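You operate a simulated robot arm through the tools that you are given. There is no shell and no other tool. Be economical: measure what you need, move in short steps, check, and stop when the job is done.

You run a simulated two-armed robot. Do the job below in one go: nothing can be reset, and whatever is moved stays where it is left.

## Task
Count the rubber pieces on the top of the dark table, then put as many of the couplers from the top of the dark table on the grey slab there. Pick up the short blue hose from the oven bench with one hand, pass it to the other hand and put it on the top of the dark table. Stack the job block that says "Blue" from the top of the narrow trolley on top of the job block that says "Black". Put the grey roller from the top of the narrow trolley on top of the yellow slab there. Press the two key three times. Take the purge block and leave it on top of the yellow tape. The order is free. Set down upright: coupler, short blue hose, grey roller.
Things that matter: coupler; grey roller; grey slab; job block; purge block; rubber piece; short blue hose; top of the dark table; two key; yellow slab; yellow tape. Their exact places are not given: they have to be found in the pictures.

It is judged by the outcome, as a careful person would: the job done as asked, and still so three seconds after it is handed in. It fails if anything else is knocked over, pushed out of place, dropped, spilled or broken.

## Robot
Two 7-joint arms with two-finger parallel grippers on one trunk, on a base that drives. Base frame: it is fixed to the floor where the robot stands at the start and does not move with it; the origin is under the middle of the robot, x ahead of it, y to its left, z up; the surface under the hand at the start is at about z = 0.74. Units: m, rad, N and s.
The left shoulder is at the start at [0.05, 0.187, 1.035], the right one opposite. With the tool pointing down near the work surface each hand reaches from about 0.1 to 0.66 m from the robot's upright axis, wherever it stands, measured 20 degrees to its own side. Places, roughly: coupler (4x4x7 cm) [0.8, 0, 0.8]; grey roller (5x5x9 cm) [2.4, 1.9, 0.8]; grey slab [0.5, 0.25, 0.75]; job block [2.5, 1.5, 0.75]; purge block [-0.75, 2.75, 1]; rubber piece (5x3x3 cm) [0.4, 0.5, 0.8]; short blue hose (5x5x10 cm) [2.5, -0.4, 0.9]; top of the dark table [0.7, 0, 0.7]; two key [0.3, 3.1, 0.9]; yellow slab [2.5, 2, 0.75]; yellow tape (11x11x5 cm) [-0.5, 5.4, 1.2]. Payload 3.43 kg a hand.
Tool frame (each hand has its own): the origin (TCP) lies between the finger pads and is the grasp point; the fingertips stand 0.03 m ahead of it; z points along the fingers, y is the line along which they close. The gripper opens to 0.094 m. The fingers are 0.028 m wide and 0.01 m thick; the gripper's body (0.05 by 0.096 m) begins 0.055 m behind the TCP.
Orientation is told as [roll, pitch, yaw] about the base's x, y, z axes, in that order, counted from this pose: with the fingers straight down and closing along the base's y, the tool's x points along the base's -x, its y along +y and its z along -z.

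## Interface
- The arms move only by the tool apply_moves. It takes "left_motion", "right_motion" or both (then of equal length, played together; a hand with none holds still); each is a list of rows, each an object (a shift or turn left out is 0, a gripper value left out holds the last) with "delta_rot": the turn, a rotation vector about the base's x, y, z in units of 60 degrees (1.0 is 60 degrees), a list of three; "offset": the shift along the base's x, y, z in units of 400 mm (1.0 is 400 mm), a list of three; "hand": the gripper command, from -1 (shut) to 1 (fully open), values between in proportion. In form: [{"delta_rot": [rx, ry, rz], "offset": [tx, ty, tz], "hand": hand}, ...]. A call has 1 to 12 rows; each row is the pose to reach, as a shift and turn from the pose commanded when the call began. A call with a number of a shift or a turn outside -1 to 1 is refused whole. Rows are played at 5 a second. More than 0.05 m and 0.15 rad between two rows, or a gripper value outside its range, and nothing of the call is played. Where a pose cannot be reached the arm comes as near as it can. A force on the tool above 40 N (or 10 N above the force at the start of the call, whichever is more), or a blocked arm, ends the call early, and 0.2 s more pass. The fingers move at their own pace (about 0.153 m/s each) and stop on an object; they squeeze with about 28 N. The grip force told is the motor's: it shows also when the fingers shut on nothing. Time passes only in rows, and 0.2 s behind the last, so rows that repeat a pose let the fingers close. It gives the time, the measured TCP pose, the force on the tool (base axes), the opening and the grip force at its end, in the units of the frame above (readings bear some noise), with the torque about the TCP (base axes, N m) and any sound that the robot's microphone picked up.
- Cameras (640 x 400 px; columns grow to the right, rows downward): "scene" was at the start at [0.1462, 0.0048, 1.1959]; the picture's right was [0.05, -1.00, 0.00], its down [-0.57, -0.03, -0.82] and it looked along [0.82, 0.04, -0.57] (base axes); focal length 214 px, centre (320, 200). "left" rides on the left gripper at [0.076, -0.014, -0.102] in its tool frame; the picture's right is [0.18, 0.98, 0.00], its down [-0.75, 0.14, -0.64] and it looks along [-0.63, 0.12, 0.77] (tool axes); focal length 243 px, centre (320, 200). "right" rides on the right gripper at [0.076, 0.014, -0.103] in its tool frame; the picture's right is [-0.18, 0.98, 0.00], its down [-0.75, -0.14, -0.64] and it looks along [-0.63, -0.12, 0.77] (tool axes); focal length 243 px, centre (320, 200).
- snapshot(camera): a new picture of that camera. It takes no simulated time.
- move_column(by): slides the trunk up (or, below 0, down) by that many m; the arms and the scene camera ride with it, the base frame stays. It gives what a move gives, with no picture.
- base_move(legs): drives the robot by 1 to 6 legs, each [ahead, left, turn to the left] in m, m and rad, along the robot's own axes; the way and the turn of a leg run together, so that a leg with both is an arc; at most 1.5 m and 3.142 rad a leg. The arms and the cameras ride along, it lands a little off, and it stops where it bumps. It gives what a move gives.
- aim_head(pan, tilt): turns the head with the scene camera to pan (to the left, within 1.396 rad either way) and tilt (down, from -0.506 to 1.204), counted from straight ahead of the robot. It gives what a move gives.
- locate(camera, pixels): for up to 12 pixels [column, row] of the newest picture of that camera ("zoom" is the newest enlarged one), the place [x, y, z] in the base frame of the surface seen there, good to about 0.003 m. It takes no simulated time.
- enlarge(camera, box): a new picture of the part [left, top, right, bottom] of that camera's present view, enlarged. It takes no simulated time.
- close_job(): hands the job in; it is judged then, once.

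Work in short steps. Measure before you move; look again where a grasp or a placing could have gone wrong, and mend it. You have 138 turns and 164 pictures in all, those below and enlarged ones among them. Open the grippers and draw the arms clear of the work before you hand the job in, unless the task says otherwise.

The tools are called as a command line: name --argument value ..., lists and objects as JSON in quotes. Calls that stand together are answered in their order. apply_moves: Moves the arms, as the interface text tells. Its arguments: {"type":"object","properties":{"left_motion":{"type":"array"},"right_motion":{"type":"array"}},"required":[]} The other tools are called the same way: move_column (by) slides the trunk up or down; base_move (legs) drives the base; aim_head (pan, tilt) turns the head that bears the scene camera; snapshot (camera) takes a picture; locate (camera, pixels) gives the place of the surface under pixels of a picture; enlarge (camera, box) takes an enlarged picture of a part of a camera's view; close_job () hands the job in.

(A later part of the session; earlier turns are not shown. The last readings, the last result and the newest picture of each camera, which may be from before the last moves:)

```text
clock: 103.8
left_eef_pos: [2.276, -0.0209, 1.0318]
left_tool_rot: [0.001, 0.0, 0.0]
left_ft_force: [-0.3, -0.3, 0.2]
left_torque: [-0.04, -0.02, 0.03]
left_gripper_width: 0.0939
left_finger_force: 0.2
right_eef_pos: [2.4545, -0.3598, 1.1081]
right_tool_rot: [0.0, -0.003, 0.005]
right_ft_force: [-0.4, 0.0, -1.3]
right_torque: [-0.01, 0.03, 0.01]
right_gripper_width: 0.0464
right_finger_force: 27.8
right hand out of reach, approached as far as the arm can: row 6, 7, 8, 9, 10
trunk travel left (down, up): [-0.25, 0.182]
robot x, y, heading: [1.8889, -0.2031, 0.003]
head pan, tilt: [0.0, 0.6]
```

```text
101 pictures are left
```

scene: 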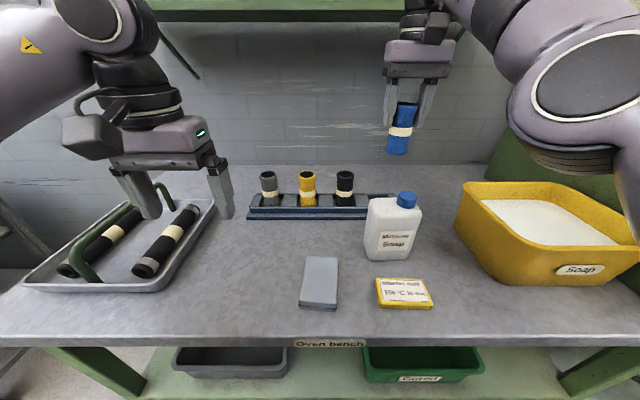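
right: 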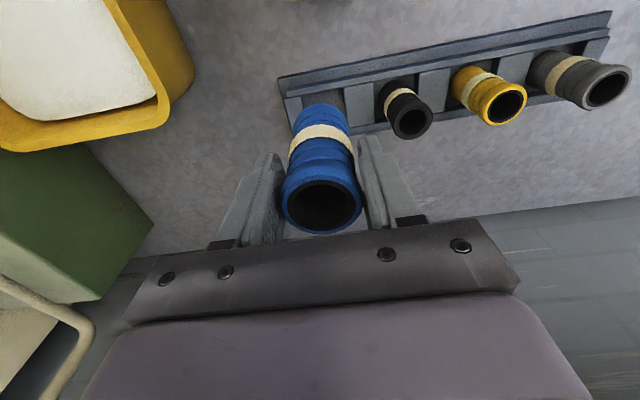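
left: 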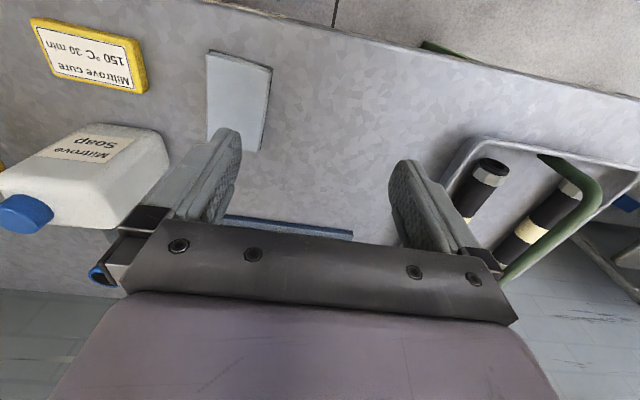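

Hose held. I raise the trunk 6 cm for clearance over the bottle, then back the base off 0.3 m.

move_column --by 0.06

base_move --legs '[[-0.32, 0, 0]]'

snapshot --camera "scene"

```text
clock: 104.8
left_eef_pos: [2.276, -0.0206, 1.0918]
left_tool_rot: [0.0, -0.001, 0.001]
left_ft_force: [0.1, 0.8, 0.5]
left_torque: [0.02, -0.02, -0.02]
left_gripper_width: 0.0941
left_finger_force: 0.0
right_eef_pos: [2.4551, -0.3595, 1.1689]
right_tool_rot: [0.0, -0.002, 0.005]
right_ft_force: [0.6, -0.5, -2.2]
right_torque: [-0.02, 0.01, 0.02]
right_gripper_width: 0.0464
right_finger_force: 28.0
trunk travel left (down, up): [-0.31, 0.122]
robot x, y, heading: [1.8911, -0.1998, 0.003]
head pan, tilt: [0.0, 0.6]
```

```text
clock: 106.9
left_eef_pos: [1.9537, -0.019, 1.0933]
left_tool_rot: [-0.002, -0.002, 0.011]
left_ft_force: [-0.4, 0.0, 0.0]
left_torque: [-0.01, -0.02, -0.02]
left_gripper_width: 0.0941
left_finger_force: 0.1
right_eef_pos: [2.1342, -0.3572, 1.1685]
right_tool_rot: [-0.002, -0.005, 0.013]
right_ft_force: [0.4, -0.4, -0.2]
right_torque: [-0.03, 0.0, 0.04]
right_gripper_width: 0.0466
right_finger_force: 28.1
trunk travel left (down, up): [-0.31, 0.122]
robot x, y, heading: [1.5696, -0.2023, 0.005]
head pan, tilt: [0.0, 0.6]
```

```text
100 pictures are left
```

scene: 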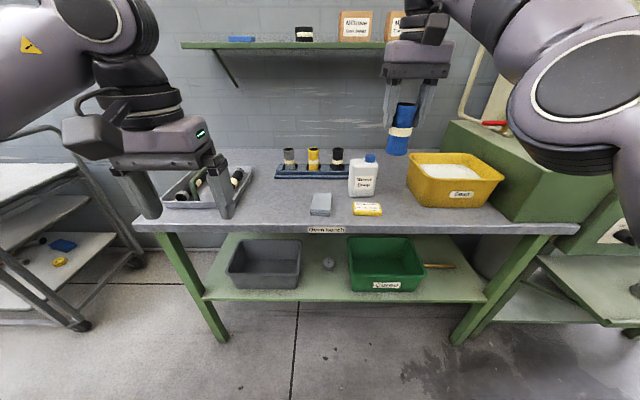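

I begin the handover set-up: right hand brings the hose to (2.10,-0.14,1.10); left hand pitches forward 60° nearby.

apply_moves --right_motion '[{"offset": [-0.01, 0.07, -0.02]}, {"offset": [-0.02, 0.14, -0.045]}, {"offset": [-0.035, 0.21, -0.07]}, {"offset": [-0.05, 0.28, -0.095]}, {"offset": [-0.06, 0.35, -0.12]}, {"offset": [-0.07, 0.42, -0.145]}, {"offset": [-0.08, 0.49, -0.16]}, {"offset": [-0.085, 0.543, -0.171]}]' --left_motion '[{"offset": [0.01, 0.02, 0], "delta_rot": [0, -0.125, 0]}, {"offset": [0.02, 0.04, -0.01], "delta_rot": [0, -0.25, 0]}, {"offset": [0.03, 0.06, -0.03], "delta_rot": [0, -0.375, 0]}, {"offset": [0.04, 0.06, -0.05], "delta_rot": [0, -0.5, 0]}, {"offset": [0.05, 0.06, -0.07], "delta_rot": [0, -0.625, 0]}, {"offset": [0.06, 0.06, -0.09], "delta_rot": [0, -0.75, 0]}, {"offset": [0.07, 0.06, -0.1], "delta_rot": [0, -0.875, 0]}, {"offset": [0.07, 0.06, -0.105], "delta_rot": [0, -1.0, 0]}]'

snapshot --camera "scene"

snapshot --camera "left"

```text
clock: 108.7
left_eef_pos: [1.9877, 0.0057, 1.0532]
left_tool_rot: [-0.021, -1.048, 0.023]
left_ft_force: [-1.3, -0.3, 0.0]
left_torque: [-0.03, -0.01, -0.04]
left_gripper_width: 0.0941
left_finger_force: 0.0
left hand out of reach, approached as far as the arm can: row 8
right_eef_pos: [2.0764, -0.1527, 1.0893]
right_tool_rot: [-0.004, -0.005, 0.014]
right_ft_force: [0.4, 0.7, -0.9]
right_torque: [-0.01, 0.01, 0.03]
right_gripper_width: 0.0467
right_finger_force: 27.5
right hand out of reach, approached as far as the arm can: row 2, 3, 4, 6, 7, 8
trunk travel left (down, up): [-0.31, 0.122]
robot x, y, heading: [1.5652, -0.2055, 0.009]
head pan, tilt: [0.0, 0.6]
```

```text
99 pictures are left
```

scene: 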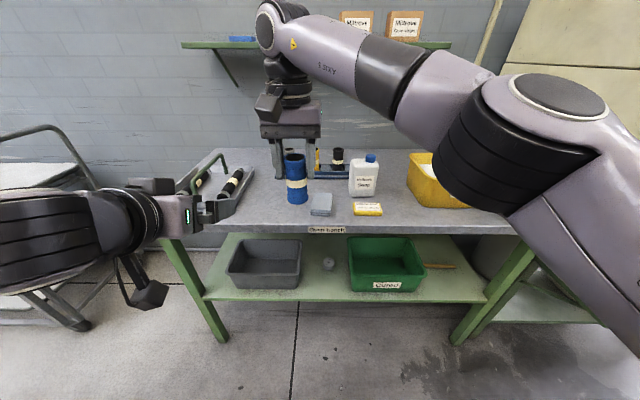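

```text
98 pictures are left
```

left: 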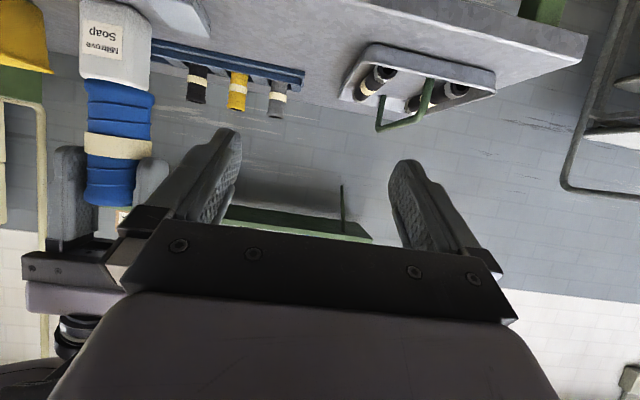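

Left pitched well. I line the left hand up with the hose (y -0.153) at standoff, pitching 10° more.

apply_moves --left_motion '[{"offset": [0, -0.1, -0.02], "delta_rot": [0, -0.06, 0]}, {"offset": [0, -0.2, -0.04], "delta_rot": [0, -0.12, 0]}, {"offset": [0, -0.3, -0.045], "delta_rot": [0, -0.167, 0]}, {"offset": [0, -0.396, -0.048], "delta_rot": [0, -0.167, 0]}, {"offset": [0, -0.396, -0.048], "delta_rot": [0, -0.167, 0]}]'

snapshot --camera "scene"

snapshot --camera "left"

```text
clock: 109.9
left_eef_pos: [1.9898, -0.1553, 1.0339]
left_tool_rot: [-0.03, -1.224, 0.033]
left_ft_force: [1.2, -0.1, -0.8]
left_torque: [0.01, 0.0, 0.03]
left_gripper_width: 0.0939
left_finger_force: 0.1
right_eef_pos: [2.0769, -0.1545, 1.0906]
right_tool_rot: [-0.002, -0.003, 0.013]
right_ft_force: [0.0, 0.4, -1.4]
right_torque: [0.04, 0.01, -0.01]
right_gripper_width: 0.0466
right_finger_force: 28.6
trunk travel left (down, up): [-0.31, 0.122]
robot x, y, heading: [1.5662, -0.2043, 0.012]
head pan, tilt: [0.0, 0.6]
```

```text
97 pictures are left
```

scene: 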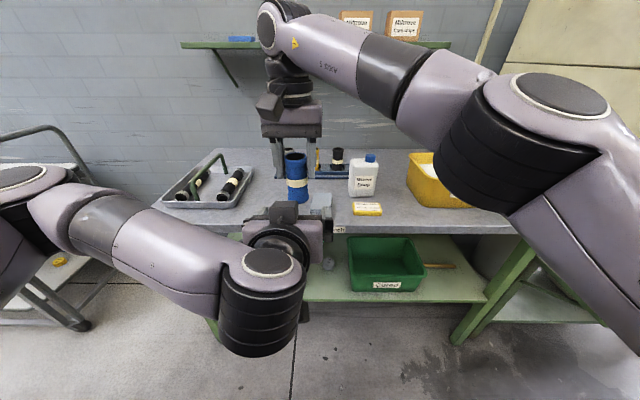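

```text
96 pictures are left
```

left: 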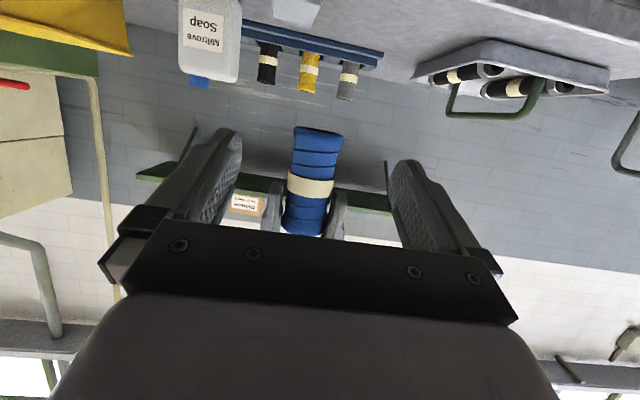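

Aligned. Advance 8.8 cm under the right fingers.

apply_moves --left_motion '[{"offset": [0.07, 0.001, 0.004]}, {"offset": [0.14, 0.002, 0.006]}, {"offset": [0.18, 0.002, 0.006]}, {"offset": [0.22, 0.002, 0.006]}, {"offset": [0.22, 0.002, 0.006]}]'

snapshot --camera "left"

enlarge --camera "scene" --box '[210, 80, 400, 260]'

```text
clock: 111.1
left_eef_pos: [2.0772, -0.1542, 1.0357]
left_tool_rot: [-0.03, -1.222, 0.03]
left_ft_force: [0.5, 0.1, -0.1]
left_torque: [0.02, -0.02, 0.0]
left_gripper_width: 0.0941
left_finger_force: 0.1
right_eef_pos: [2.0765, -0.1543, 1.0909]
right_tool_rot: [-0.001, -0.001, 0.014]
right_ft_force: [0.0, 0.4, -1.4]
right_torque: [0.01, -0.02, 0.0]
right_gripper_width: 0.0465
right_finger_force: 28.3
trunk travel left (down, up): [-0.31, 0.122]
robot x, y, heading: [1.5671, -0.2043, 0.007]
head pan, tilt: [0.0, 0.6]
```

```text
95 pictures are left
```

left: 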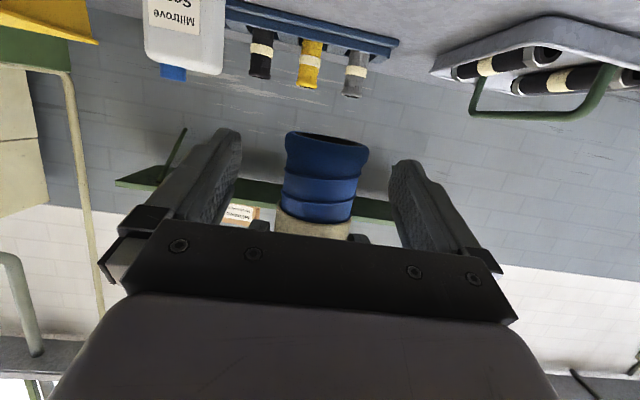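

```text
2.22 times, centred on (305, 170) of scene
```

zoom: 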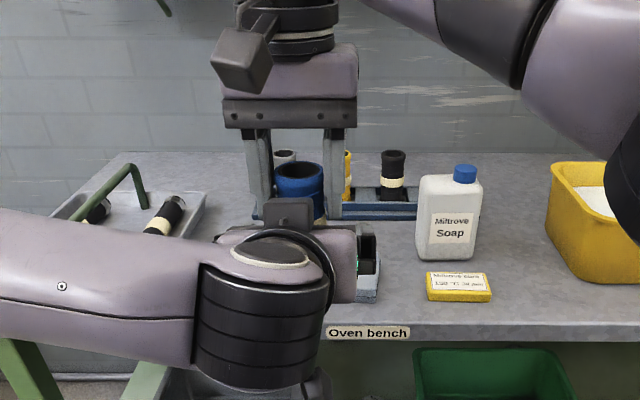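

Hose is between the left fingers. Close left.

apply_moves --left_motion '[{"hand": -1}, {"hand": -1}, {"hand": -1}, {"hand": -1}]'

snapshot --camera "left"

```text
clock: 112.1
left_eef_pos: [2.0772, -0.1551, 1.035]
left_tool_rot: [-0.03, -1.223, 0.031]
left_ft_force: [1.6, -1.6, -0.7]
left_torque: [0.16, -0.02, 0.04]
left_gripper_width: 0.0468
left_finger_force: 28.2
right_eef_pos: [2.0764, -0.1553, 1.0896]
right_tool_rot: [-0.002, -0.002, 0.013]
right_ft_force: [-0.5, 0.4, -1.2]
right_torque: [-0.11, 0.05, -0.02]
right_gripper_width: 0.0468
right_finger_force: 27.8
trunk travel left (down, up): [-0.31, 0.122]
robot x, y, heading: [1.571, -0.2019, 0.005]
head pan, tilt: [0.0, 0.6]
```

```text
93 pictures are left
```

left: 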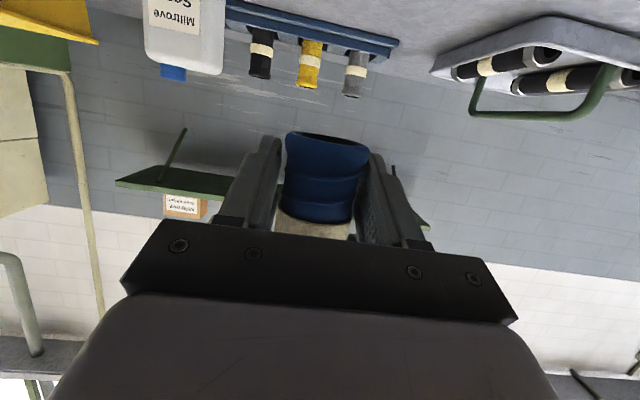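

Left grips firmly (28 N). Open the right hand and lift it straight up and away to the right.

apply_moves --right_motion '[{"hand": 0.5}, {"hand": 0.5}, {"hand": 0.5}, {"offset": [0, 0, 0.08]}, {"offset": [0, 0, 0.16]}, {"offset": [0, -0.03, 0.2]}, {"offset": [-0.02, -0.13, 0.2]}, {"offset": [-0.05, -0.24, 0.2]}, {"offset": [-0.1, -0.34, 0.2]}, {"offset": [-0.15, -0.44, 0.2]}, {"offset": [-0.2, -0.54, 0.2]}, {"offset": [-0.25, -0.64, 0.2]}]'

snapshot --camera "scene"

snapshot --camera "left"

```text
clock: 114.7
left_eef_pos: [2.0777, -0.1559, 1.035]
left_tool_rot: [-0.028, -1.224, 0.029]
left_ft_force: [0.3, 0.5, -1.0]
left_torque: [0.0, -0.03, 0.01]
left_gripper_width: 0.0502
left_finger_force: 27.9
right_eef_pos: [1.9734, -0.4123, 1.1681]
right_tool_rot: [-0.001, -0.003, 0.015]
right_ft_force: [0.2, -0.2, -0.2]
right_torque: [0.01, -0.01, -0.01]
right_gripper_width: 0.0706
right_finger_force: 0.0
right hand out of reach, approached as far as the arm can: row 5, 6
trunk travel left (down, up): [-0.31, 0.122]
robot x, y, heading: [1.5677, -0.2053, 0.014]
head pan, tilt: [0.0, 0.6]
```

```text
92 pictures are left
```

scene: 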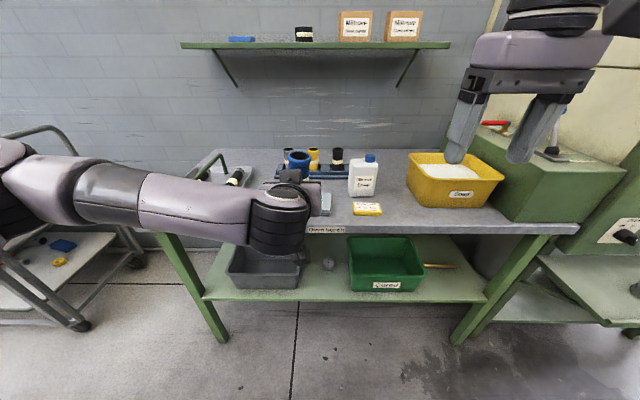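

```text
91 pictures are left
```

left: 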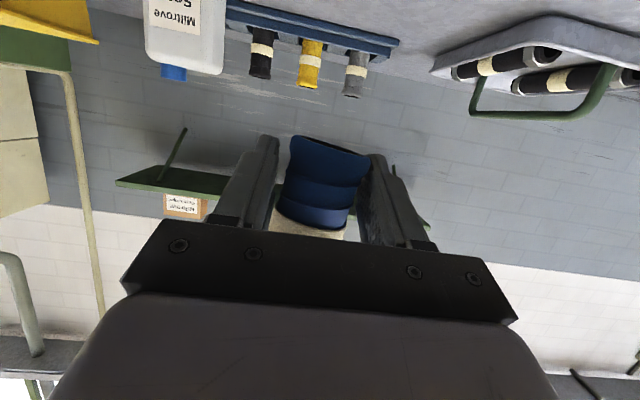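

Handover done; hose is tilted ~5° in the grip, I'll compensate at placing. Now drive: diagonal back-left to the lane, then back, stopping alongside the table to check for hidden rubber pieces.

base_move --legs '[[-0.1, 0.6, -0.01], [0, 0.58, 0], [-0.6, 0, 0]]'

aim_head --pan -1.39 --tilt 0.5

snapshot --camera "scene"

```text
clock: 128.6
left_eef_pos: [1.3748, 1.0235, 1.0361]
left_tool_rot: [-0.029, -1.222, 0.03]
left_ft_force: [0.0, -0.3, -1.6]
left_torque: [0.0, -0.02, 0.0]
left_gripper_width: 0.047
left_finger_force: 28.3
right_eef_pos: [1.2716, 0.7662, 1.1698]
right_tool_rot: [0.0, -0.003, 0.012]
right_ft_force: [-0.1, 0.8, -0.7]
right_torque: [0.01, -0.03, 0.01]
right_gripper_width: 0.0705
right_finger_force: 0.0
trunk travel left (down, up): [-0.31, 0.122]
robot x, y, heading: [0.8624, 0.9719, 0.005]
head pan, tilt: [0.0, 0.6]
```

```text
clock: 130.2
left_eef_pos: [1.3754, 1.0231, 1.0359]
left_tool_rot: [-0.029, -1.221, 0.031]
left_ft_force: [0.4, 0.3, -0.6]
left_torque: [-0.01, -0.02, -0.03]
left_gripper_width: 0.0472
left_finger_force: 27.6
right_eef_pos: [1.2722, 0.7661, 1.169]
right_tool_rot: [0.0, -0.002, 0.013]
right_ft_force: [-0.7, -0.1, -0.4]
right_torque: [0.02, 0.01, -0.03]
right_gripper_width: 0.0703
right_finger_force: 0.1
trunk travel left (down, up): [-0.31, 0.122]
robot x, y, heading: [0.8671, 0.9734, 0.009]
head pan, tilt: [-1.389, 0.499]
```

```text
90 pictures are left
```

scene: 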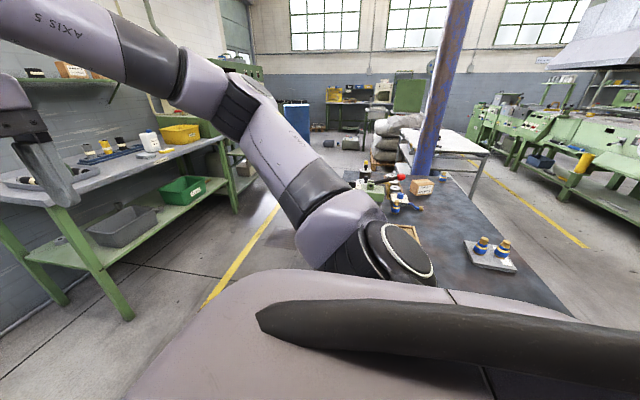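

enlarge --camera "scene" --box '[340, 150, 540, 275]'

snapshot --camera "left"

```text
3.20 times, centred on (440, 212) of scene
```

zoom: 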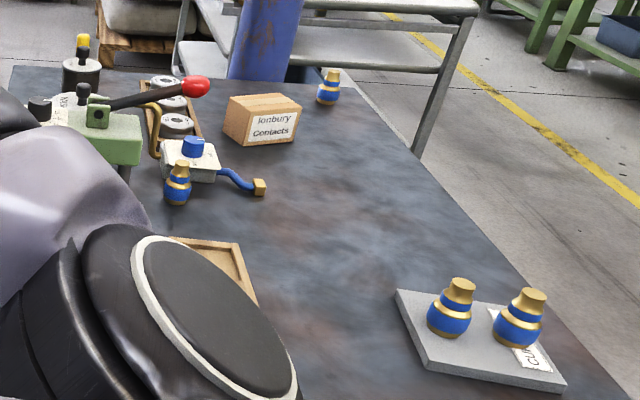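

```text
88 pictures are left
```

left: 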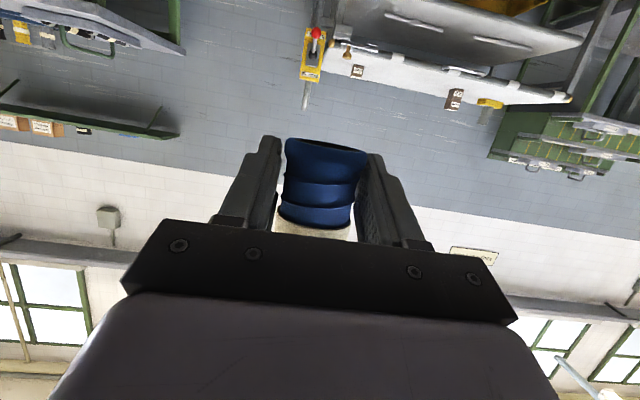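

Nothing hidden behind the box: two rubber pieces in all, so two couplers is right. Continue back and right to stand at about (-0.09, 0).

base_move --legs '[[-0.95, 0, -0.008], [0, -0.95, 0]]'

aim_head --pan 0.0 --tilt 0.7

snapshot --camera "scene"

```text
clock: 143.5
left_eef_pos: [0.4311, 0.063, 1.0353]
left_tool_rot: [-0.03, -1.222, 0.04]
left_ft_force: [-0.6, -0.4, -1.2]
left_torque: [-0.02, 0.03, 0.02]
left_gripper_width: 0.0473
left_finger_force: 28.2
right_eef_pos: [0.3311, -0.1942, 1.1682]
right_tool_rot: [-0.001, -0.002, 0.024]
right_ft_force: [0.3, 0.3, 0.4]
right_torque: [0.01, 0.03, 0.0]
right_gripper_width: 0.0705
right_finger_force: 0.1
trunk travel left (down, up): [-0.31, 0.122]
robot x, y, heading: [-0.0802, 0.0107, 0.018]
head pan, tilt: [-1.389, 0.499]
```

```text
clock: 145.0
left_eef_pos: [0.4323, 0.064, 1.0362]
left_tool_rot: [-0.029, -1.222, 0.04]
left_ft_force: [0.1, 0.6, -0.8]
left_torque: [0.03, 0.03, 0.0]
left_gripper_width: 0.0468
left_finger_force: 27.9
right_eef_pos: [0.331, -0.1927, 1.1697]
right_tool_rot: [0.001, -0.002, 0.022]
right_ft_force: [0.0, -0.3, 0.2]
right_torque: [0.0, -0.01, 0.01]
right_gripper_width: 0.0707
right_finger_force: 0.1
trunk travel left (down, up): [-0.31, 0.122]
robot x, y, heading: [-0.0823, 0.0093, 0.018]
head pan, tilt: [0.0, 0.7]
```

```text
87 pictures are left
```

scene: 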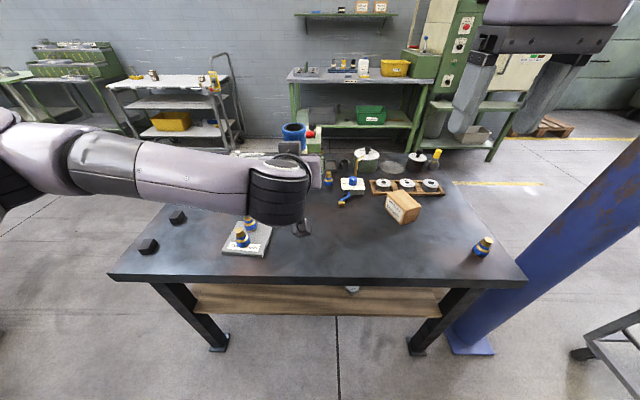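

Check where the left forearm runs relative to the slab and couplers before lowering.

locate --camera "scene" --pixels '[[200, 180], [60, 160], [275, 210], [300, 228], [245, 185], [130, 170], [294, 128], [280, 218], [180, 205], [70, 185], [320, 282], [300, 230]]'

enlarge --camera "scene" --box '[220, 100, 360, 260]'

```text
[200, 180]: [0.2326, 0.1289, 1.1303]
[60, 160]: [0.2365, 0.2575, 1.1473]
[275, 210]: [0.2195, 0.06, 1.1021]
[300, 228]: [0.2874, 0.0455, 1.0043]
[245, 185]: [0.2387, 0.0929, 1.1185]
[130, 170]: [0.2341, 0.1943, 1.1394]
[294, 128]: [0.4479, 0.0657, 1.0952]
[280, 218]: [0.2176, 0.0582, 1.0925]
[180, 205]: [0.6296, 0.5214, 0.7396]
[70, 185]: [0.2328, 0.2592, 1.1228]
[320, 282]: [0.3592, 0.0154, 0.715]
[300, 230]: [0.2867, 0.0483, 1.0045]
```

```text
2.50 times, centred on (290, 180) of scene
```

zoom: 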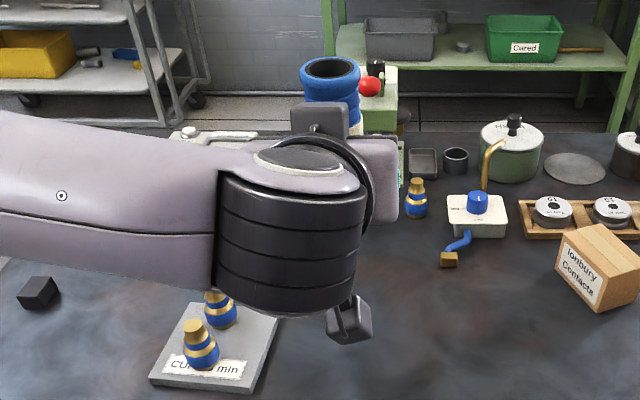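

Forearm is off the table (x≈0.23). Lower the trunk 0.245 and inspect.

move_column --by -0.245

aim_head --pan 0.1 --tilt 0.8

snapshot --camera "scene"

snapshot --camera "right"

snapshot --camera "left"

```text
clock: 147.6
left_eef_pos: [0.4328, 0.0644, 0.7902]
left_tool_rot: [-0.031, -1.221, 0.04]
left_ft_force: [-0.8, 0.0, -0.6]
left_torque: [-0.01, -0.01, 0.0]
left_gripper_width: 0.0468
left_finger_force: 28.3
right_eef_pos: [0.3304, -0.1933, 0.9245]
right_tool_rot: [-0.001, -0.003, 0.022]
right_ft_force: [-0.3, 0.2, -0.2]
right_torque: [-0.01, 0.06, -0.01]
right_gripper_width: 0.0705
right_finger_force: 0.0
trunk travel left (down, up): [-0.065, 0.367]
robot x, y, heading: [-0.0772, 0.0114, 0.016]
head pan, tilt: [0.0, 0.7]
```

```text
clock: 148.2
left_eef_pos: [0.4314, 0.0648, 0.7889]
left_tool_rot: [-0.031, -1.223, 0.04]
left_ft_force: [-0.3, 0.0, -1.1]
left_torque: [-0.01, -0.02, 0.05]
left_gripper_width: 0.0469
left_finger_force: 27.3
right_eef_pos: [0.3317, -0.1941, 0.9242]
right_tool_rot: [0.0, -0.002, 0.024]
right_ft_force: [-0.8, 0.4, 0.0]
right_torque: [-0.03, 0.03, -0.02]
right_gripper_width: 0.0706
right_finger_force: 0.0
trunk travel left (down, up): [-0.065, 0.367]
robot x, y, heading: [-0.0804, 0.0094, 0.02]
head pan, tilt: [0.099, 0.799]
```

```text
85 pictures are left
```

scene: 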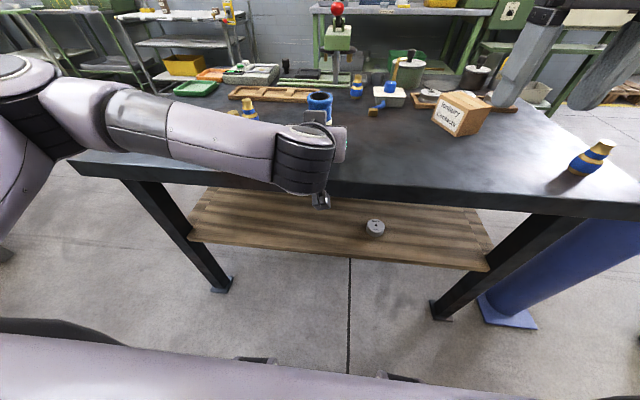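

```text
84 pictures are left
```

right: 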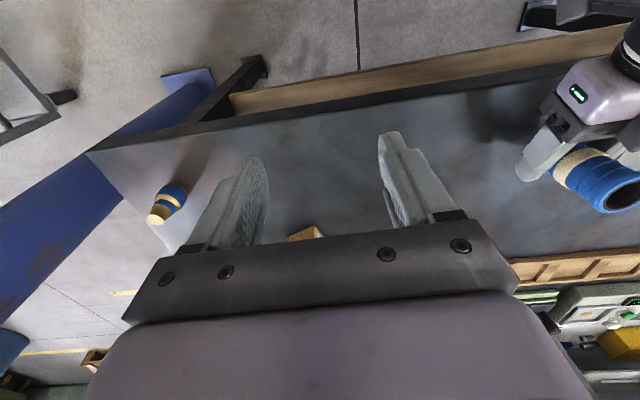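

```text
83 pictures are left
```

left: 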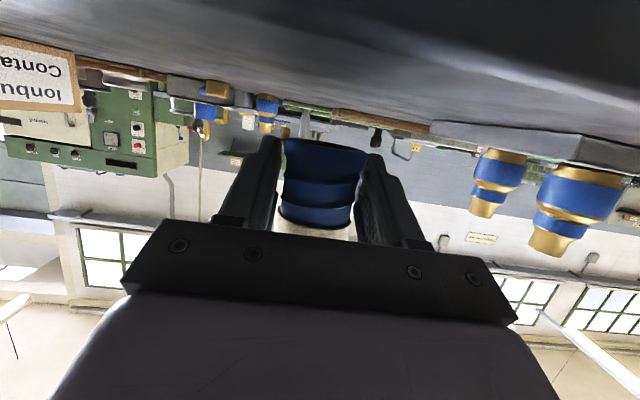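

Hose upright over the table. Lower 2 cm with the arm in small steps until contact.

apply_moves --left_motion '[{"offset": [0, 0, -0.02]}, {"offset": [0, 0, -0.035]}, {"offset": [0, 0, -0.045]}, {"offset": [0, 0, -0.045]}]'

snapshot --camera "left"

```text
clock: 149.2
left_eef_pos: [0.432, 0.0633, 0.772]
left_tool_rot: [-0.028, -1.222, 0.041]
left_ft_force: [0.1, 0.5, -1.5]
left_torque: [0.0, 0.02, -0.01]
left_gripper_width: 0.0467
left_finger_force: 27.8
right_eef_pos: [0.3317, -0.1934, 0.9235]
right_tool_rot: [-0.001, -0.001, 0.023]
right_ft_force: [0.0, 0.1, -0.4]
right_torque: [0.01, 0.0, -0.02]
right_gripper_width: 0.0704
right_finger_force: 0.0
trunk travel left (down, up): [-0.065, 0.367]
robot x, y, heading: [-0.0774, 0.0109, 0.023]
head pan, tilt: [0.099, 0.799]
```

```text
82 pictures are left
```

left: 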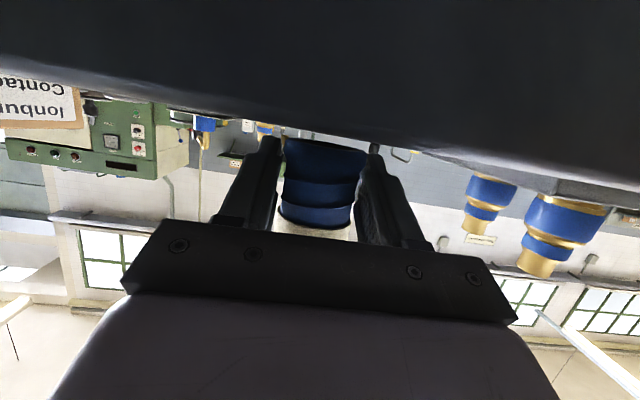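

Nearly there. Lower a few mm more until force shows.

apply_moves --left_motion '[{"offset": [0, 0, -0.005]}, {"offset": [0, 0, -0.01]}, {"offset": [0, 0, -0.014]}]'

```text
clock: 150.0
left_eef_pos: [0.4319, 0.0648, 0.7669]
left_tool_rot: [-0.027, -1.22, 0.041]
left_ft_force: [0.0, -0.1, -1.3]
left_torque: [0.04, -0.01, -0.01]
left_gripper_width: 0.0469
left_finger_force: 28.1
right_eef_pos: [0.332, -0.1946, 0.9247]
right_tool_rot: [0.0, -0.002, 0.022]
right_ft_force: [-1.4, 0.6, -0.4]
right_torque: [0.0, -0.02, 0.04]
right_gripper_width: 0.0705
right_finger_force: 0.0
trunk travel left (down, up): [-0.065, 0.367]
robot x, y, heading: [-0.0804, 0.0116, 0.015]
head pan, tilt: [0.099, 0.799]
```

apply_moves --left_motion '[{"offset": [0, 0, -0.004]}, {"offset": [0, 0, -0.007]}, {"offset": [0, 0, -0.007]}]'

snapshot --camera "right"

```text
clock: 150.8
left_eef_pos: [0.4305, 0.0632, 0.7637]
left_tool_rot: [-0.029, -1.222, 0.043]
left_ft_force: [-0.2, 0.3, -1.5]
left_torque: [-0.02, 0.03, 0.03]
left_gripper_width: 0.0469
left_finger_force: 28.8
right_eef_pos: [0.3303, -0.1938, 0.9249]
right_tool_rot: [0.0, -0.002, 0.023]
right_ft_force: [-0.2, -1.0, 0.9]
right_torque: [0.02, -0.02, 0.01]
right_gripper_width: 0.0705
right_finger_force: 0.0
trunk travel left (down, up): [-0.065, 0.367]
robot x, y, heading: [-0.0762, 0.0115, 0.017]
head pan, tilt: [0.099, 0.799]
```

```text
81 pictures are left
```

right: 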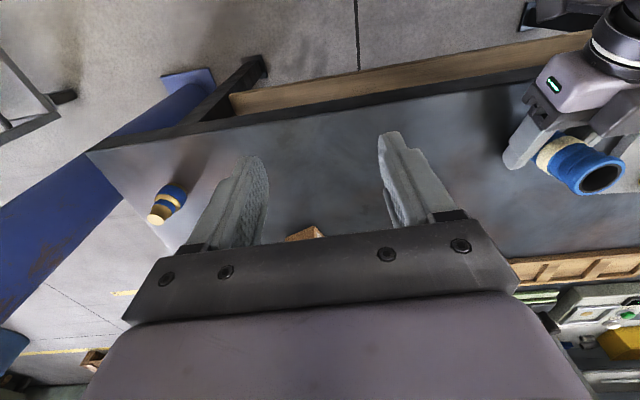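

Measure hose top vs table height from the right camera.

locate --camera "right" --pixels '[[575, 178], [600, 158], [620, 180], [480, 190], [540, 200], [450, 120], [585, 190]]'

enlarge --camera "right" --box '[480, 60, 640, 240]'

```text
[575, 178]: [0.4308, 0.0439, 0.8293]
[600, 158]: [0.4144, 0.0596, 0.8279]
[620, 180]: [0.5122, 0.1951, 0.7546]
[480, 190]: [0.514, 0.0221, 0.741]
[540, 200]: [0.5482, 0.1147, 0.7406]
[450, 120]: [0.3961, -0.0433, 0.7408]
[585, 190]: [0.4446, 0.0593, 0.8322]
```

```text
2.22 times, centred on (560, 150) of right
```

zoom: 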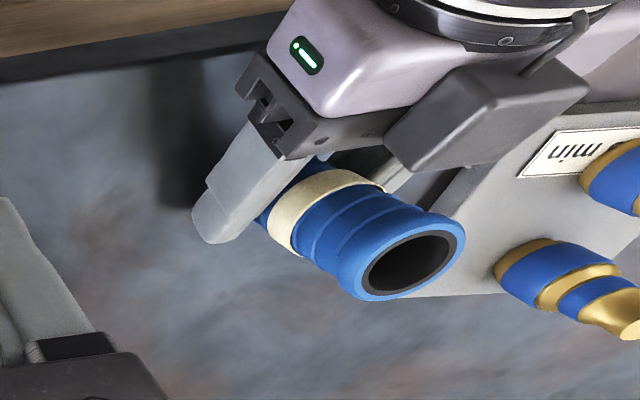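

locate --camera "zoom" --pixels '[[350, 275], [370, 294], [440, 222], [460, 240], [410, 210], [290, 225], [265, 218], [215, 235], [230, 260], [150, 300], [330, 330]]'

```text
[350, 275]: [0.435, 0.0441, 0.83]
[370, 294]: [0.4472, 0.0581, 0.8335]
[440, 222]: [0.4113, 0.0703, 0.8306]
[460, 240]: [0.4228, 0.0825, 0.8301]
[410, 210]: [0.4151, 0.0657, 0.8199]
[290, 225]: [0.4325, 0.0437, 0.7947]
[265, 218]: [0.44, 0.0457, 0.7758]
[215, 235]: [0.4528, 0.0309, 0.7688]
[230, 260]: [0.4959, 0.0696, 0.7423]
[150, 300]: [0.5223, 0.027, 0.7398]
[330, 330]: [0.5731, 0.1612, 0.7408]
```

Hose top is at 0.831 and table at 0.740, so it must be within a few mm of contact. One more gentle 1.5 mm step.

apply_moves --left_motion '[{"offset": [0, 0, -0.004]}, {"offset": [0, 0, -0.007]}, {"offset": [0, 0, -0.007]}]'

```text
clock: 151.6
left_eef_pos: [0.4319, 0.0646, 0.7636]
left_tool_rot: [-0.032, -1.229, 0.043]
left_ft_force: [-2.9, 2.6, 11.7]
left_torque: [0.39, -0.26, 0.11]
left_gripper_width: 0.047
left_finger_force: 27.6
right_eef_pos: [0.3307, -0.1926, 0.9264]
right_tool_rot: [-0.002, -0.004, 0.023]
right_ft_force: [-0.5, 0.3, 0.8]
right_torque: [-0.02, -0.03, 0.01]
right_gripper_width: 0.0706
right_finger_force: 0.1
trunk travel left (down, up): [-0.065, 0.367]
robot x, y, heading: [-0.079, 0.0123, 0.019]
head pan, tilt: [0.099, 0.799]
```

The contact is the left fingertip, hose bottom is a hair above the table. I ease up 1 mm and open slowly so the hose slides down upright.

apply_moves --left_motion '[{"offset": [0, 0, 0.005]}, {"offset": [0, 0, 0.004], "hand": 0.01}, {"offset": [0, 0, 0.004], "hand": 0.03}, {"offset": [0, 0, 0.004], "hand": 0.06}, {"offset": [0, 0, 0.004], "hand": 0.09}, {"offset": [0, 0, 0.004], "hand": 0.09}]'

enlarge --camera "right" --box '[480, 60, 640, 240]'

snapshot --camera "left"

```text
clock: 153.0
left_eef_pos: [0.4314, 0.0633, 0.764]
left_tool_rot: [-0.03, -1.224, 0.039]
left_ft_force: [1.8, -4.1, 14.2]
left_torque: [0.27, -0.38, -0.33]
left_gripper_width: 0.0484
left_finger_force: 0.1
right_eef_pos: [0.3315, -0.1946, 0.9236]
right_tool_rot: [-0.001, -0.004, 0.021]
right_ft_force: [0.4, -0.8, 0.7]
right_torque: [0.01, -0.01, 0.02]
right_gripper_width: 0.0704
right_finger_force: 0.0
trunk travel left (down, up): [-0.065, 0.367]
robot x, y, heading: [-0.0792, 0.0097, 0.022]
head pan, tilt: [0.099, 0.799]
```

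```text
2.22 times, centred on (560, 150) of right
```

zoom: 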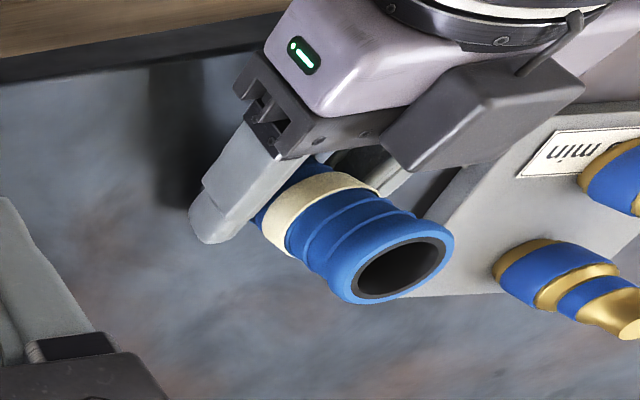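

```text
78 pictures are left
```

left: 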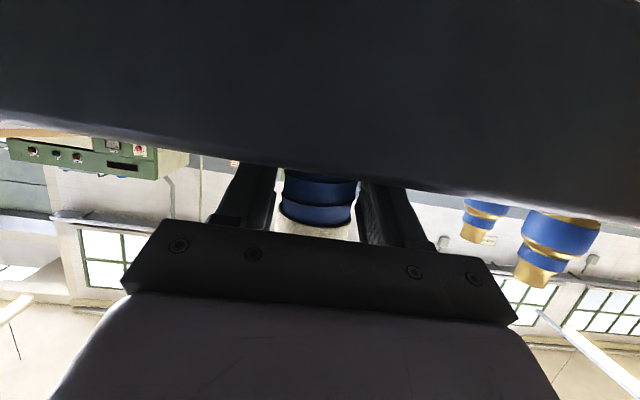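

Still pressing on the table through the finger. Raise 2 mm and open a bit more.

apply_moves --left_motion '[{"offset": [0, 0, 0.005], "hand": 0.09}, {"offset": [0, 0, 0.008], "hand": 0.12}, {"offset": [0, 0, 0.008], "hand": 0.16}, {"offset": [0, 0, 0.008], "hand": 0.16}]'

enlarge --camera "right" --box '[480, 60, 640, 240]'

locate --camera "zoom" --pixels '[[342, 280], [440, 228], [375, 300], [265, 218], [395, 205]]'

```text
clock: 154.0
left_eef_pos: [0.4313, 0.0652, 0.7635]
left_tool_rot: [-0.025, -1.222, 0.039]
left_ft_force: [0.5, 0.4, -0.7]
left_torque: [-0.01, 0.03, -0.01]
left_gripper_width: 0.0547
left_finger_force: 0.2
right_eef_pos: [0.3313, -0.1935, 0.924]
right_tool_rot: [0.0, -0.004, 0.022]
right_ft_force: [-0.3, -0.4, -0.2]
right_torque: [0.05, 0.0, -0.02]
right_gripper_width: 0.0705
right_finger_force: 0.1
trunk travel left (down, up): [-0.065, 0.367]
robot x, y, heading: [-0.0758, 0.0091, 0.014]
head pan, tilt: [0.099, 0.799]
```

```text
2.22 times, centred on (560, 150) of right
```

zoom: 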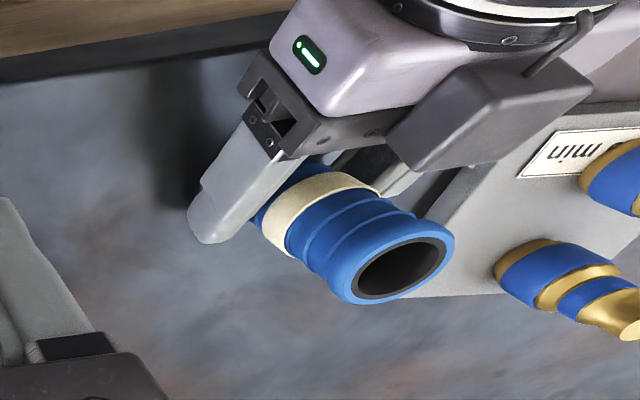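

```text
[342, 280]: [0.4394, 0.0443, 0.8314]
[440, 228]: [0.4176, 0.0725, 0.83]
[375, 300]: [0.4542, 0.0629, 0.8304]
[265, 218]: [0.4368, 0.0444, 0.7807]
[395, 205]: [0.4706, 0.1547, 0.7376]
```

Hose stands free, top level. Open wider and retract straight back 9 cm, then back the base off.

apply_moves --left_motion '[{"offset": [0, 0, 0.005], "hand": 0.6}, {"offset": [0, 0, 0.005]}, {"offset": [-0.06, 0, 0.01]}, {"offset": [-0.12, 0, 0.015]}, {"offset": [-0.18, 0, 0.02]}, {"offset": [-0.22, 0, 0.03]}]'

base_move --legs '[[-0.2, 0, -0.018]]'

move_column --by 0.25

aim_head --pan 0.0 --tilt 0.7

snapshot --camera "scene"

```text
clock: 155.4
left_eef_pos: [0.3436, 0.0635, 0.778]
left_tool_rot: [-0.031, -1.223, 0.045]
left_ft_force: [-1.1, 0.0, 0.4]
left_torque: [0.01, 0.0, 0.0]
left_gripper_width: 0.0753
left_finger_force: 0.1
right_eef_pos: [0.3308, -0.1934, 0.9241]
right_tool_rot: [0.0, -0.003, 0.024]
right_ft_force: [0.4, 0.7, -0.5]
right_torque: [0.0, 0.0, 0.01]
right_gripper_width: 0.0705
right_finger_force: 0.1
trunk travel left (down, up): [-0.065, 0.367]
robot x, y, heading: [-0.0776, 0.0144, 0.023]
head pan, tilt: [0.099, 0.799]
```

```text
clock: 157.0
left_eef_pos: [0.1434, 0.0536, 0.7777]
left_tool_rot: [-0.03, -1.221, 0.023]
left_ft_force: [-0.4, -0.5, 0.5]
left_torque: [-0.05, -0.03, 0.0]
left_gripper_width: 0.0753
left_finger_force: 0.2
right_eef_pos: [0.1261, -0.2034, 0.9237]
right_tool_rot: [-0.001, -0.001, 0.002]
right_ft_force: [-0.2, -0.1, 0.1]
right_torque: [-0.03, -0.01, -0.02]
right_gripper_width: 0.0705
right_finger_force: 0.1
trunk travel left (down, up): [-0.065, 0.367]
robot x, y, heading: [-0.281, 0.0075, -0.001]
head pan, tilt: [0.099, 0.799]
```

```text
clock: 159.6
left_eef_pos: [0.1437, 0.0532, 1.027]
left_tool_rot: [-0.03, -1.221, 0.022]
left_ft_force: [0.3, -0.8, 0.3]
left_torque: [0.01, -0.01, 0.02]
left_gripper_width: 0.0752
left_finger_force: 0.1
right_eef_pos: [0.1262, -0.2031, 1.1738]
right_tool_rot: [0.0, -0.001, 0.004]
right_ft_force: [0.2, 0.8, 0.3]
right_torque: [-0.01, -0.02, 0.01]
right_gripper_width: 0.0706
right_finger_force: 0.1
trunk travel left (down, up): [-0.315, 0.117]
robot x, y, heading: [-0.2788, 0.0091, 0.003]
head pan, tilt: [0.099, 0.799]
```

```text
clock: 160.3
left_eef_pos: [0.1428, 0.0517, 1.0268]
left_tool_rot: [-0.03, -1.221, 0.021]
left_ft_force: [0.4, -0.5, -0.1]
left_torque: [0.01, 0.0, 0.01]
left_gripper_width: 0.0754
left_finger_force: 0.1
right_eef_pos: [0.1258, -0.2024, 1.174]
right_tool_rot: [-0.003, -0.002, 0.003]
right_ft_force: [0.6, -0.6, 0.4]
right_torque: [-0.02, 0.02, 0.03]
right_gripper_width: 0.0705
right_finger_force: 0.0
trunk travel left (down, up): [-0.315, 0.117]
robot x, y, heading: [-0.2806, 0.0097, -0.001]
head pan, tilt: [0.0, 0.7]
```

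```text
76 pictures are left
```

scene: 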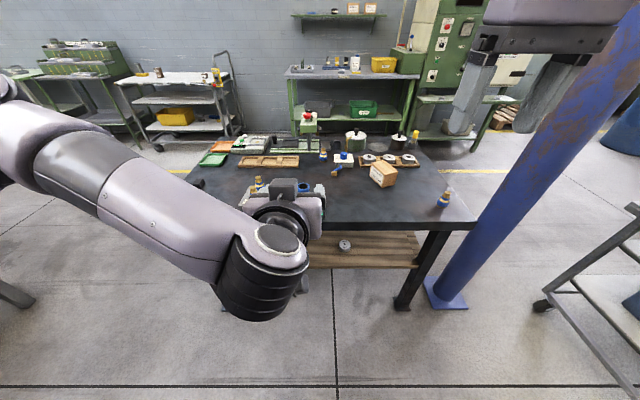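

The hose stands. Turn the left hand back to pointing down (in the open).

apply_moves --left_motion '[{"delta_rot": [0, 0.125, 0], "offset": [0, 0.05, 0.02], "hand": 1}, {"delta_rot": [0, 0.25, 0], "offset": [0, 0.1, 0.04]}, {"delta_rot": [0, 0.375, 0], "offset": [0, 0.15, 0.06]}, {"delta_rot": [0, 0.5, 0], "offset": [0, 0.2, 0.08]}, {"delta_rot": [0, 0.625, 0], "offset": [0, 0.25, 0.1]}, {"delta_rot": [0, 0.75, 0], "offset": [0, 0.3, 0.11]}, {"delta_rot": [0, 0.875, 0], "offset": [0, 0.34, 0.12]}, {"delta_rot": [0, 1.0, 0], "offset": [0, 0.375, 0.12]}]'

apply_moves --left_motion '[{"delta_rot": [0.01, 0.08, 0]}, {"delta_rot": [0.02, 0.166, -0.02]}, {"delta_rot": [0.02, 0.166, -0.02]}]'

snapshot --camera "scene"

```text
clock: 162.1
left_eef_pos: [0.1428, 0.2041, 1.0754]
left_tool_rot: [-0.012, -0.172, 0.008]
left_ft_force: [-0.1, -0.7, 0.3]
left_torque: [-0.01, 0.0, 0.01]
left_gripper_width: 0.0941
left_finger_force: 0.1
right_eef_pos: [0.1257, -0.203, 1.1747]
right_tool_rot: [-0.001, -0.002, 0.004]
right_ft_force: [-0.7, 0.2, 0.1]
right_torque: [-0.03, 0.01, 0.0]
right_gripper_width: 0.0705
right_finger_force: 0.1
trunk travel left (down, up): [-0.315, 0.117]
robot x, y, heading: [-0.2801, 0.0079, -0.002]
head pan, tilt: [0.0, 0.7]
```

```text
clock: 162.9
left_eef_pos: [0.143, 0.2034, 1.0761]
left_tool_rot: [0.01, 0.001, -0.017]
left_ft_force: [-0.5, 0.6, -1.1]
left_torque: [0.03, 0.03, -0.03]
left_gripper_width: 0.0939
left_finger_force: 0.1
right_eef_pos: [0.1267, -0.2046, 1.1749]
right_tool_rot: [-0.001, -0.002, 0.003]
right_ft_force: [0.2, 0.0, -0.3]
right_torque: [0.02, 0.0, -0.02]
right_gripper_width: 0.0705
right_finger_force: 0.1
trunk travel left (down, up): [-0.315, 0.117]
robot x, y, heading: [-0.2797, 0.0043, -0.003]
head pan, tilt: [0.0, 0.7]
```

```text
75 pictures are left
```

scene: 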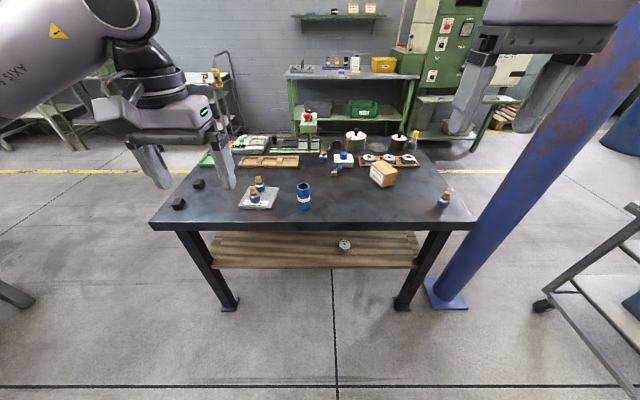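

Dark table job is done: hose, two couplers, two rubbers all in order. Now look left towards the benches.

aim_head --pan 1.39 --tilt 0.35

snapshot --camera "scene"

locate --camera "scene" --pixels '[[190, 190], [150, 200], [330, 170], [400, 160], [100, 200], [220, 250], [300, 150], [300, 250], [60, 180], [250, 180], [350, 120], [430, 150]]'

enlarge --camera "scene" --box '[120, 60, 420, 240]'

```text
clock: 164.4
left_eef_pos: [0.1441, 0.2026, 1.0753]
left_tool_rot: [0.009, -0.002, -0.015]
left_ft_force: [0.1, 0.2, -0.1]
left_torque: [0.03, 0.01, 0.04]
left_gripper_width: 0.094
left_finger_force: 0.0
right_eef_pos: [0.1269, -0.2039, 1.1734]
right_tool_rot: [-0.001, -0.002, 0.004]
right_ft_force: [0.7, 1.0, 0.4]
right_torque: [0.01, -0.01, 0.0]
right_gripper_width: 0.0703
right_finger_force: 0.1
trunk travel left (down, up): [-0.315, 0.117]
robot x, y, heading: [-0.2777, 0.0124, 0.003]
head pan, tilt: [1.389, 0.351]
```

```text
74 pictures are left
```

scene: 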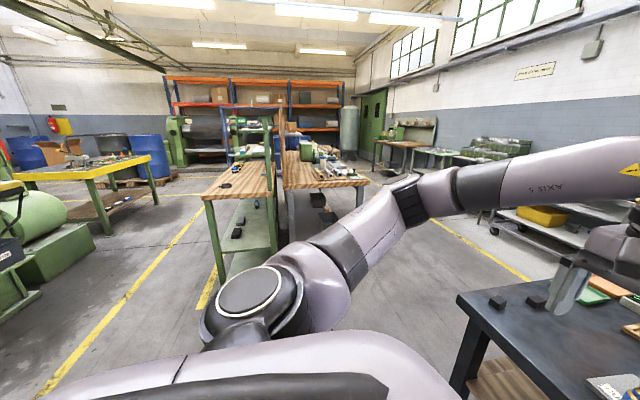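

```text
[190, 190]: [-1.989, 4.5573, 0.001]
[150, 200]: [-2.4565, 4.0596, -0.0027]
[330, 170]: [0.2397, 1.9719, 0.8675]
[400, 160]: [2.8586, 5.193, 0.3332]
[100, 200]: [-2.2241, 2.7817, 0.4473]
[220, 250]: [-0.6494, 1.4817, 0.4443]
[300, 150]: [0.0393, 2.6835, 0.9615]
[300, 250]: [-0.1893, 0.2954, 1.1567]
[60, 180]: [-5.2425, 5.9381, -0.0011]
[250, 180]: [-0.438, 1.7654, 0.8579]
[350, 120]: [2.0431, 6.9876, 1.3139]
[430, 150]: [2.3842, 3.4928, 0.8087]
```

```text
2.13 times, centred on (270, 150) of scene
```

zoom: 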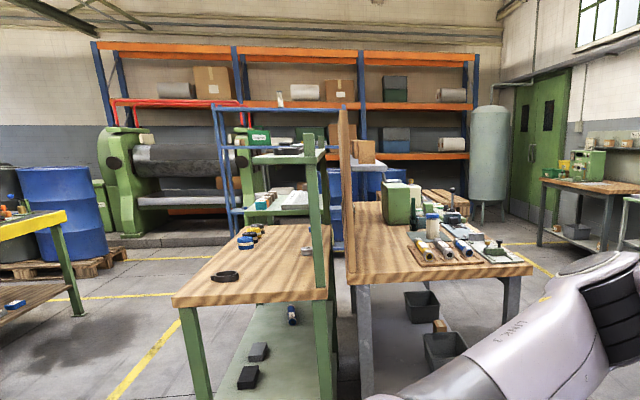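

locate --camera "zoom" --pixels '[[245, 243], [258, 229], [225, 276], [308, 250], [330, 250], [280, 140], [290, 200], [270, 195], [360, 150], [185, 300], [180, 250], [230, 120]]'

enlarge --camera "scene" --box '[210, 95, 300, 195]'

enlarge --camera "scene" --box '[280, 120, 380, 190]'

```text
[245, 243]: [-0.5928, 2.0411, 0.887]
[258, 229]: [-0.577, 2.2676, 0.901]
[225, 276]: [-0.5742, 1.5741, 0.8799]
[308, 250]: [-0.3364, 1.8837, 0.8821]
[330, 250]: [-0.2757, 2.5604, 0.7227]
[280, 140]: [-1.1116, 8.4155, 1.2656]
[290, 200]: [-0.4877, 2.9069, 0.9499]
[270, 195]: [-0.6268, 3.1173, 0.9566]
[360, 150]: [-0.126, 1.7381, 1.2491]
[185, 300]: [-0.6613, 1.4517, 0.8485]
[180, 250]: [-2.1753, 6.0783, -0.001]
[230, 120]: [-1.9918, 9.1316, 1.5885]
```

```text
4.00 times, centred on (255, 145) of scene
```

zoom: 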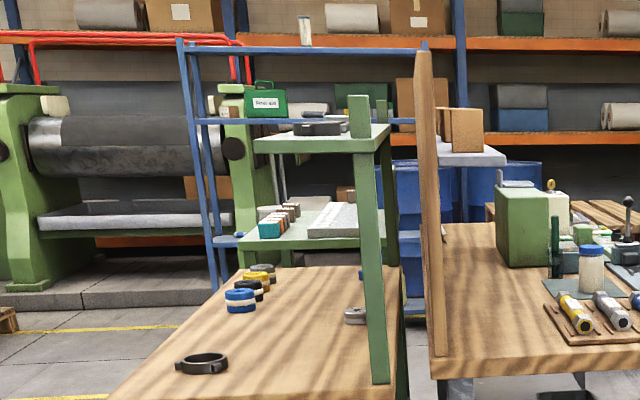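

```text
5.71 times, centred on (330, 155) of scene
```

zoom: 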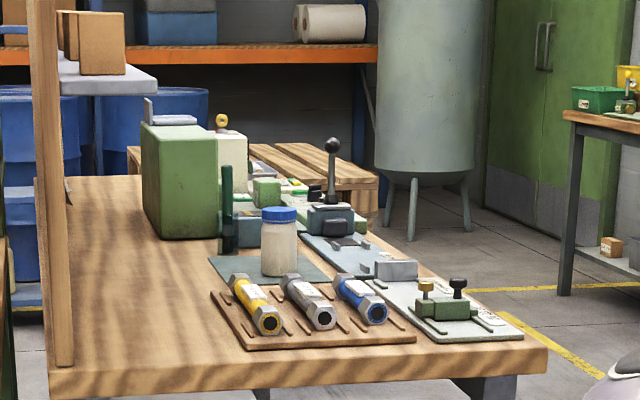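

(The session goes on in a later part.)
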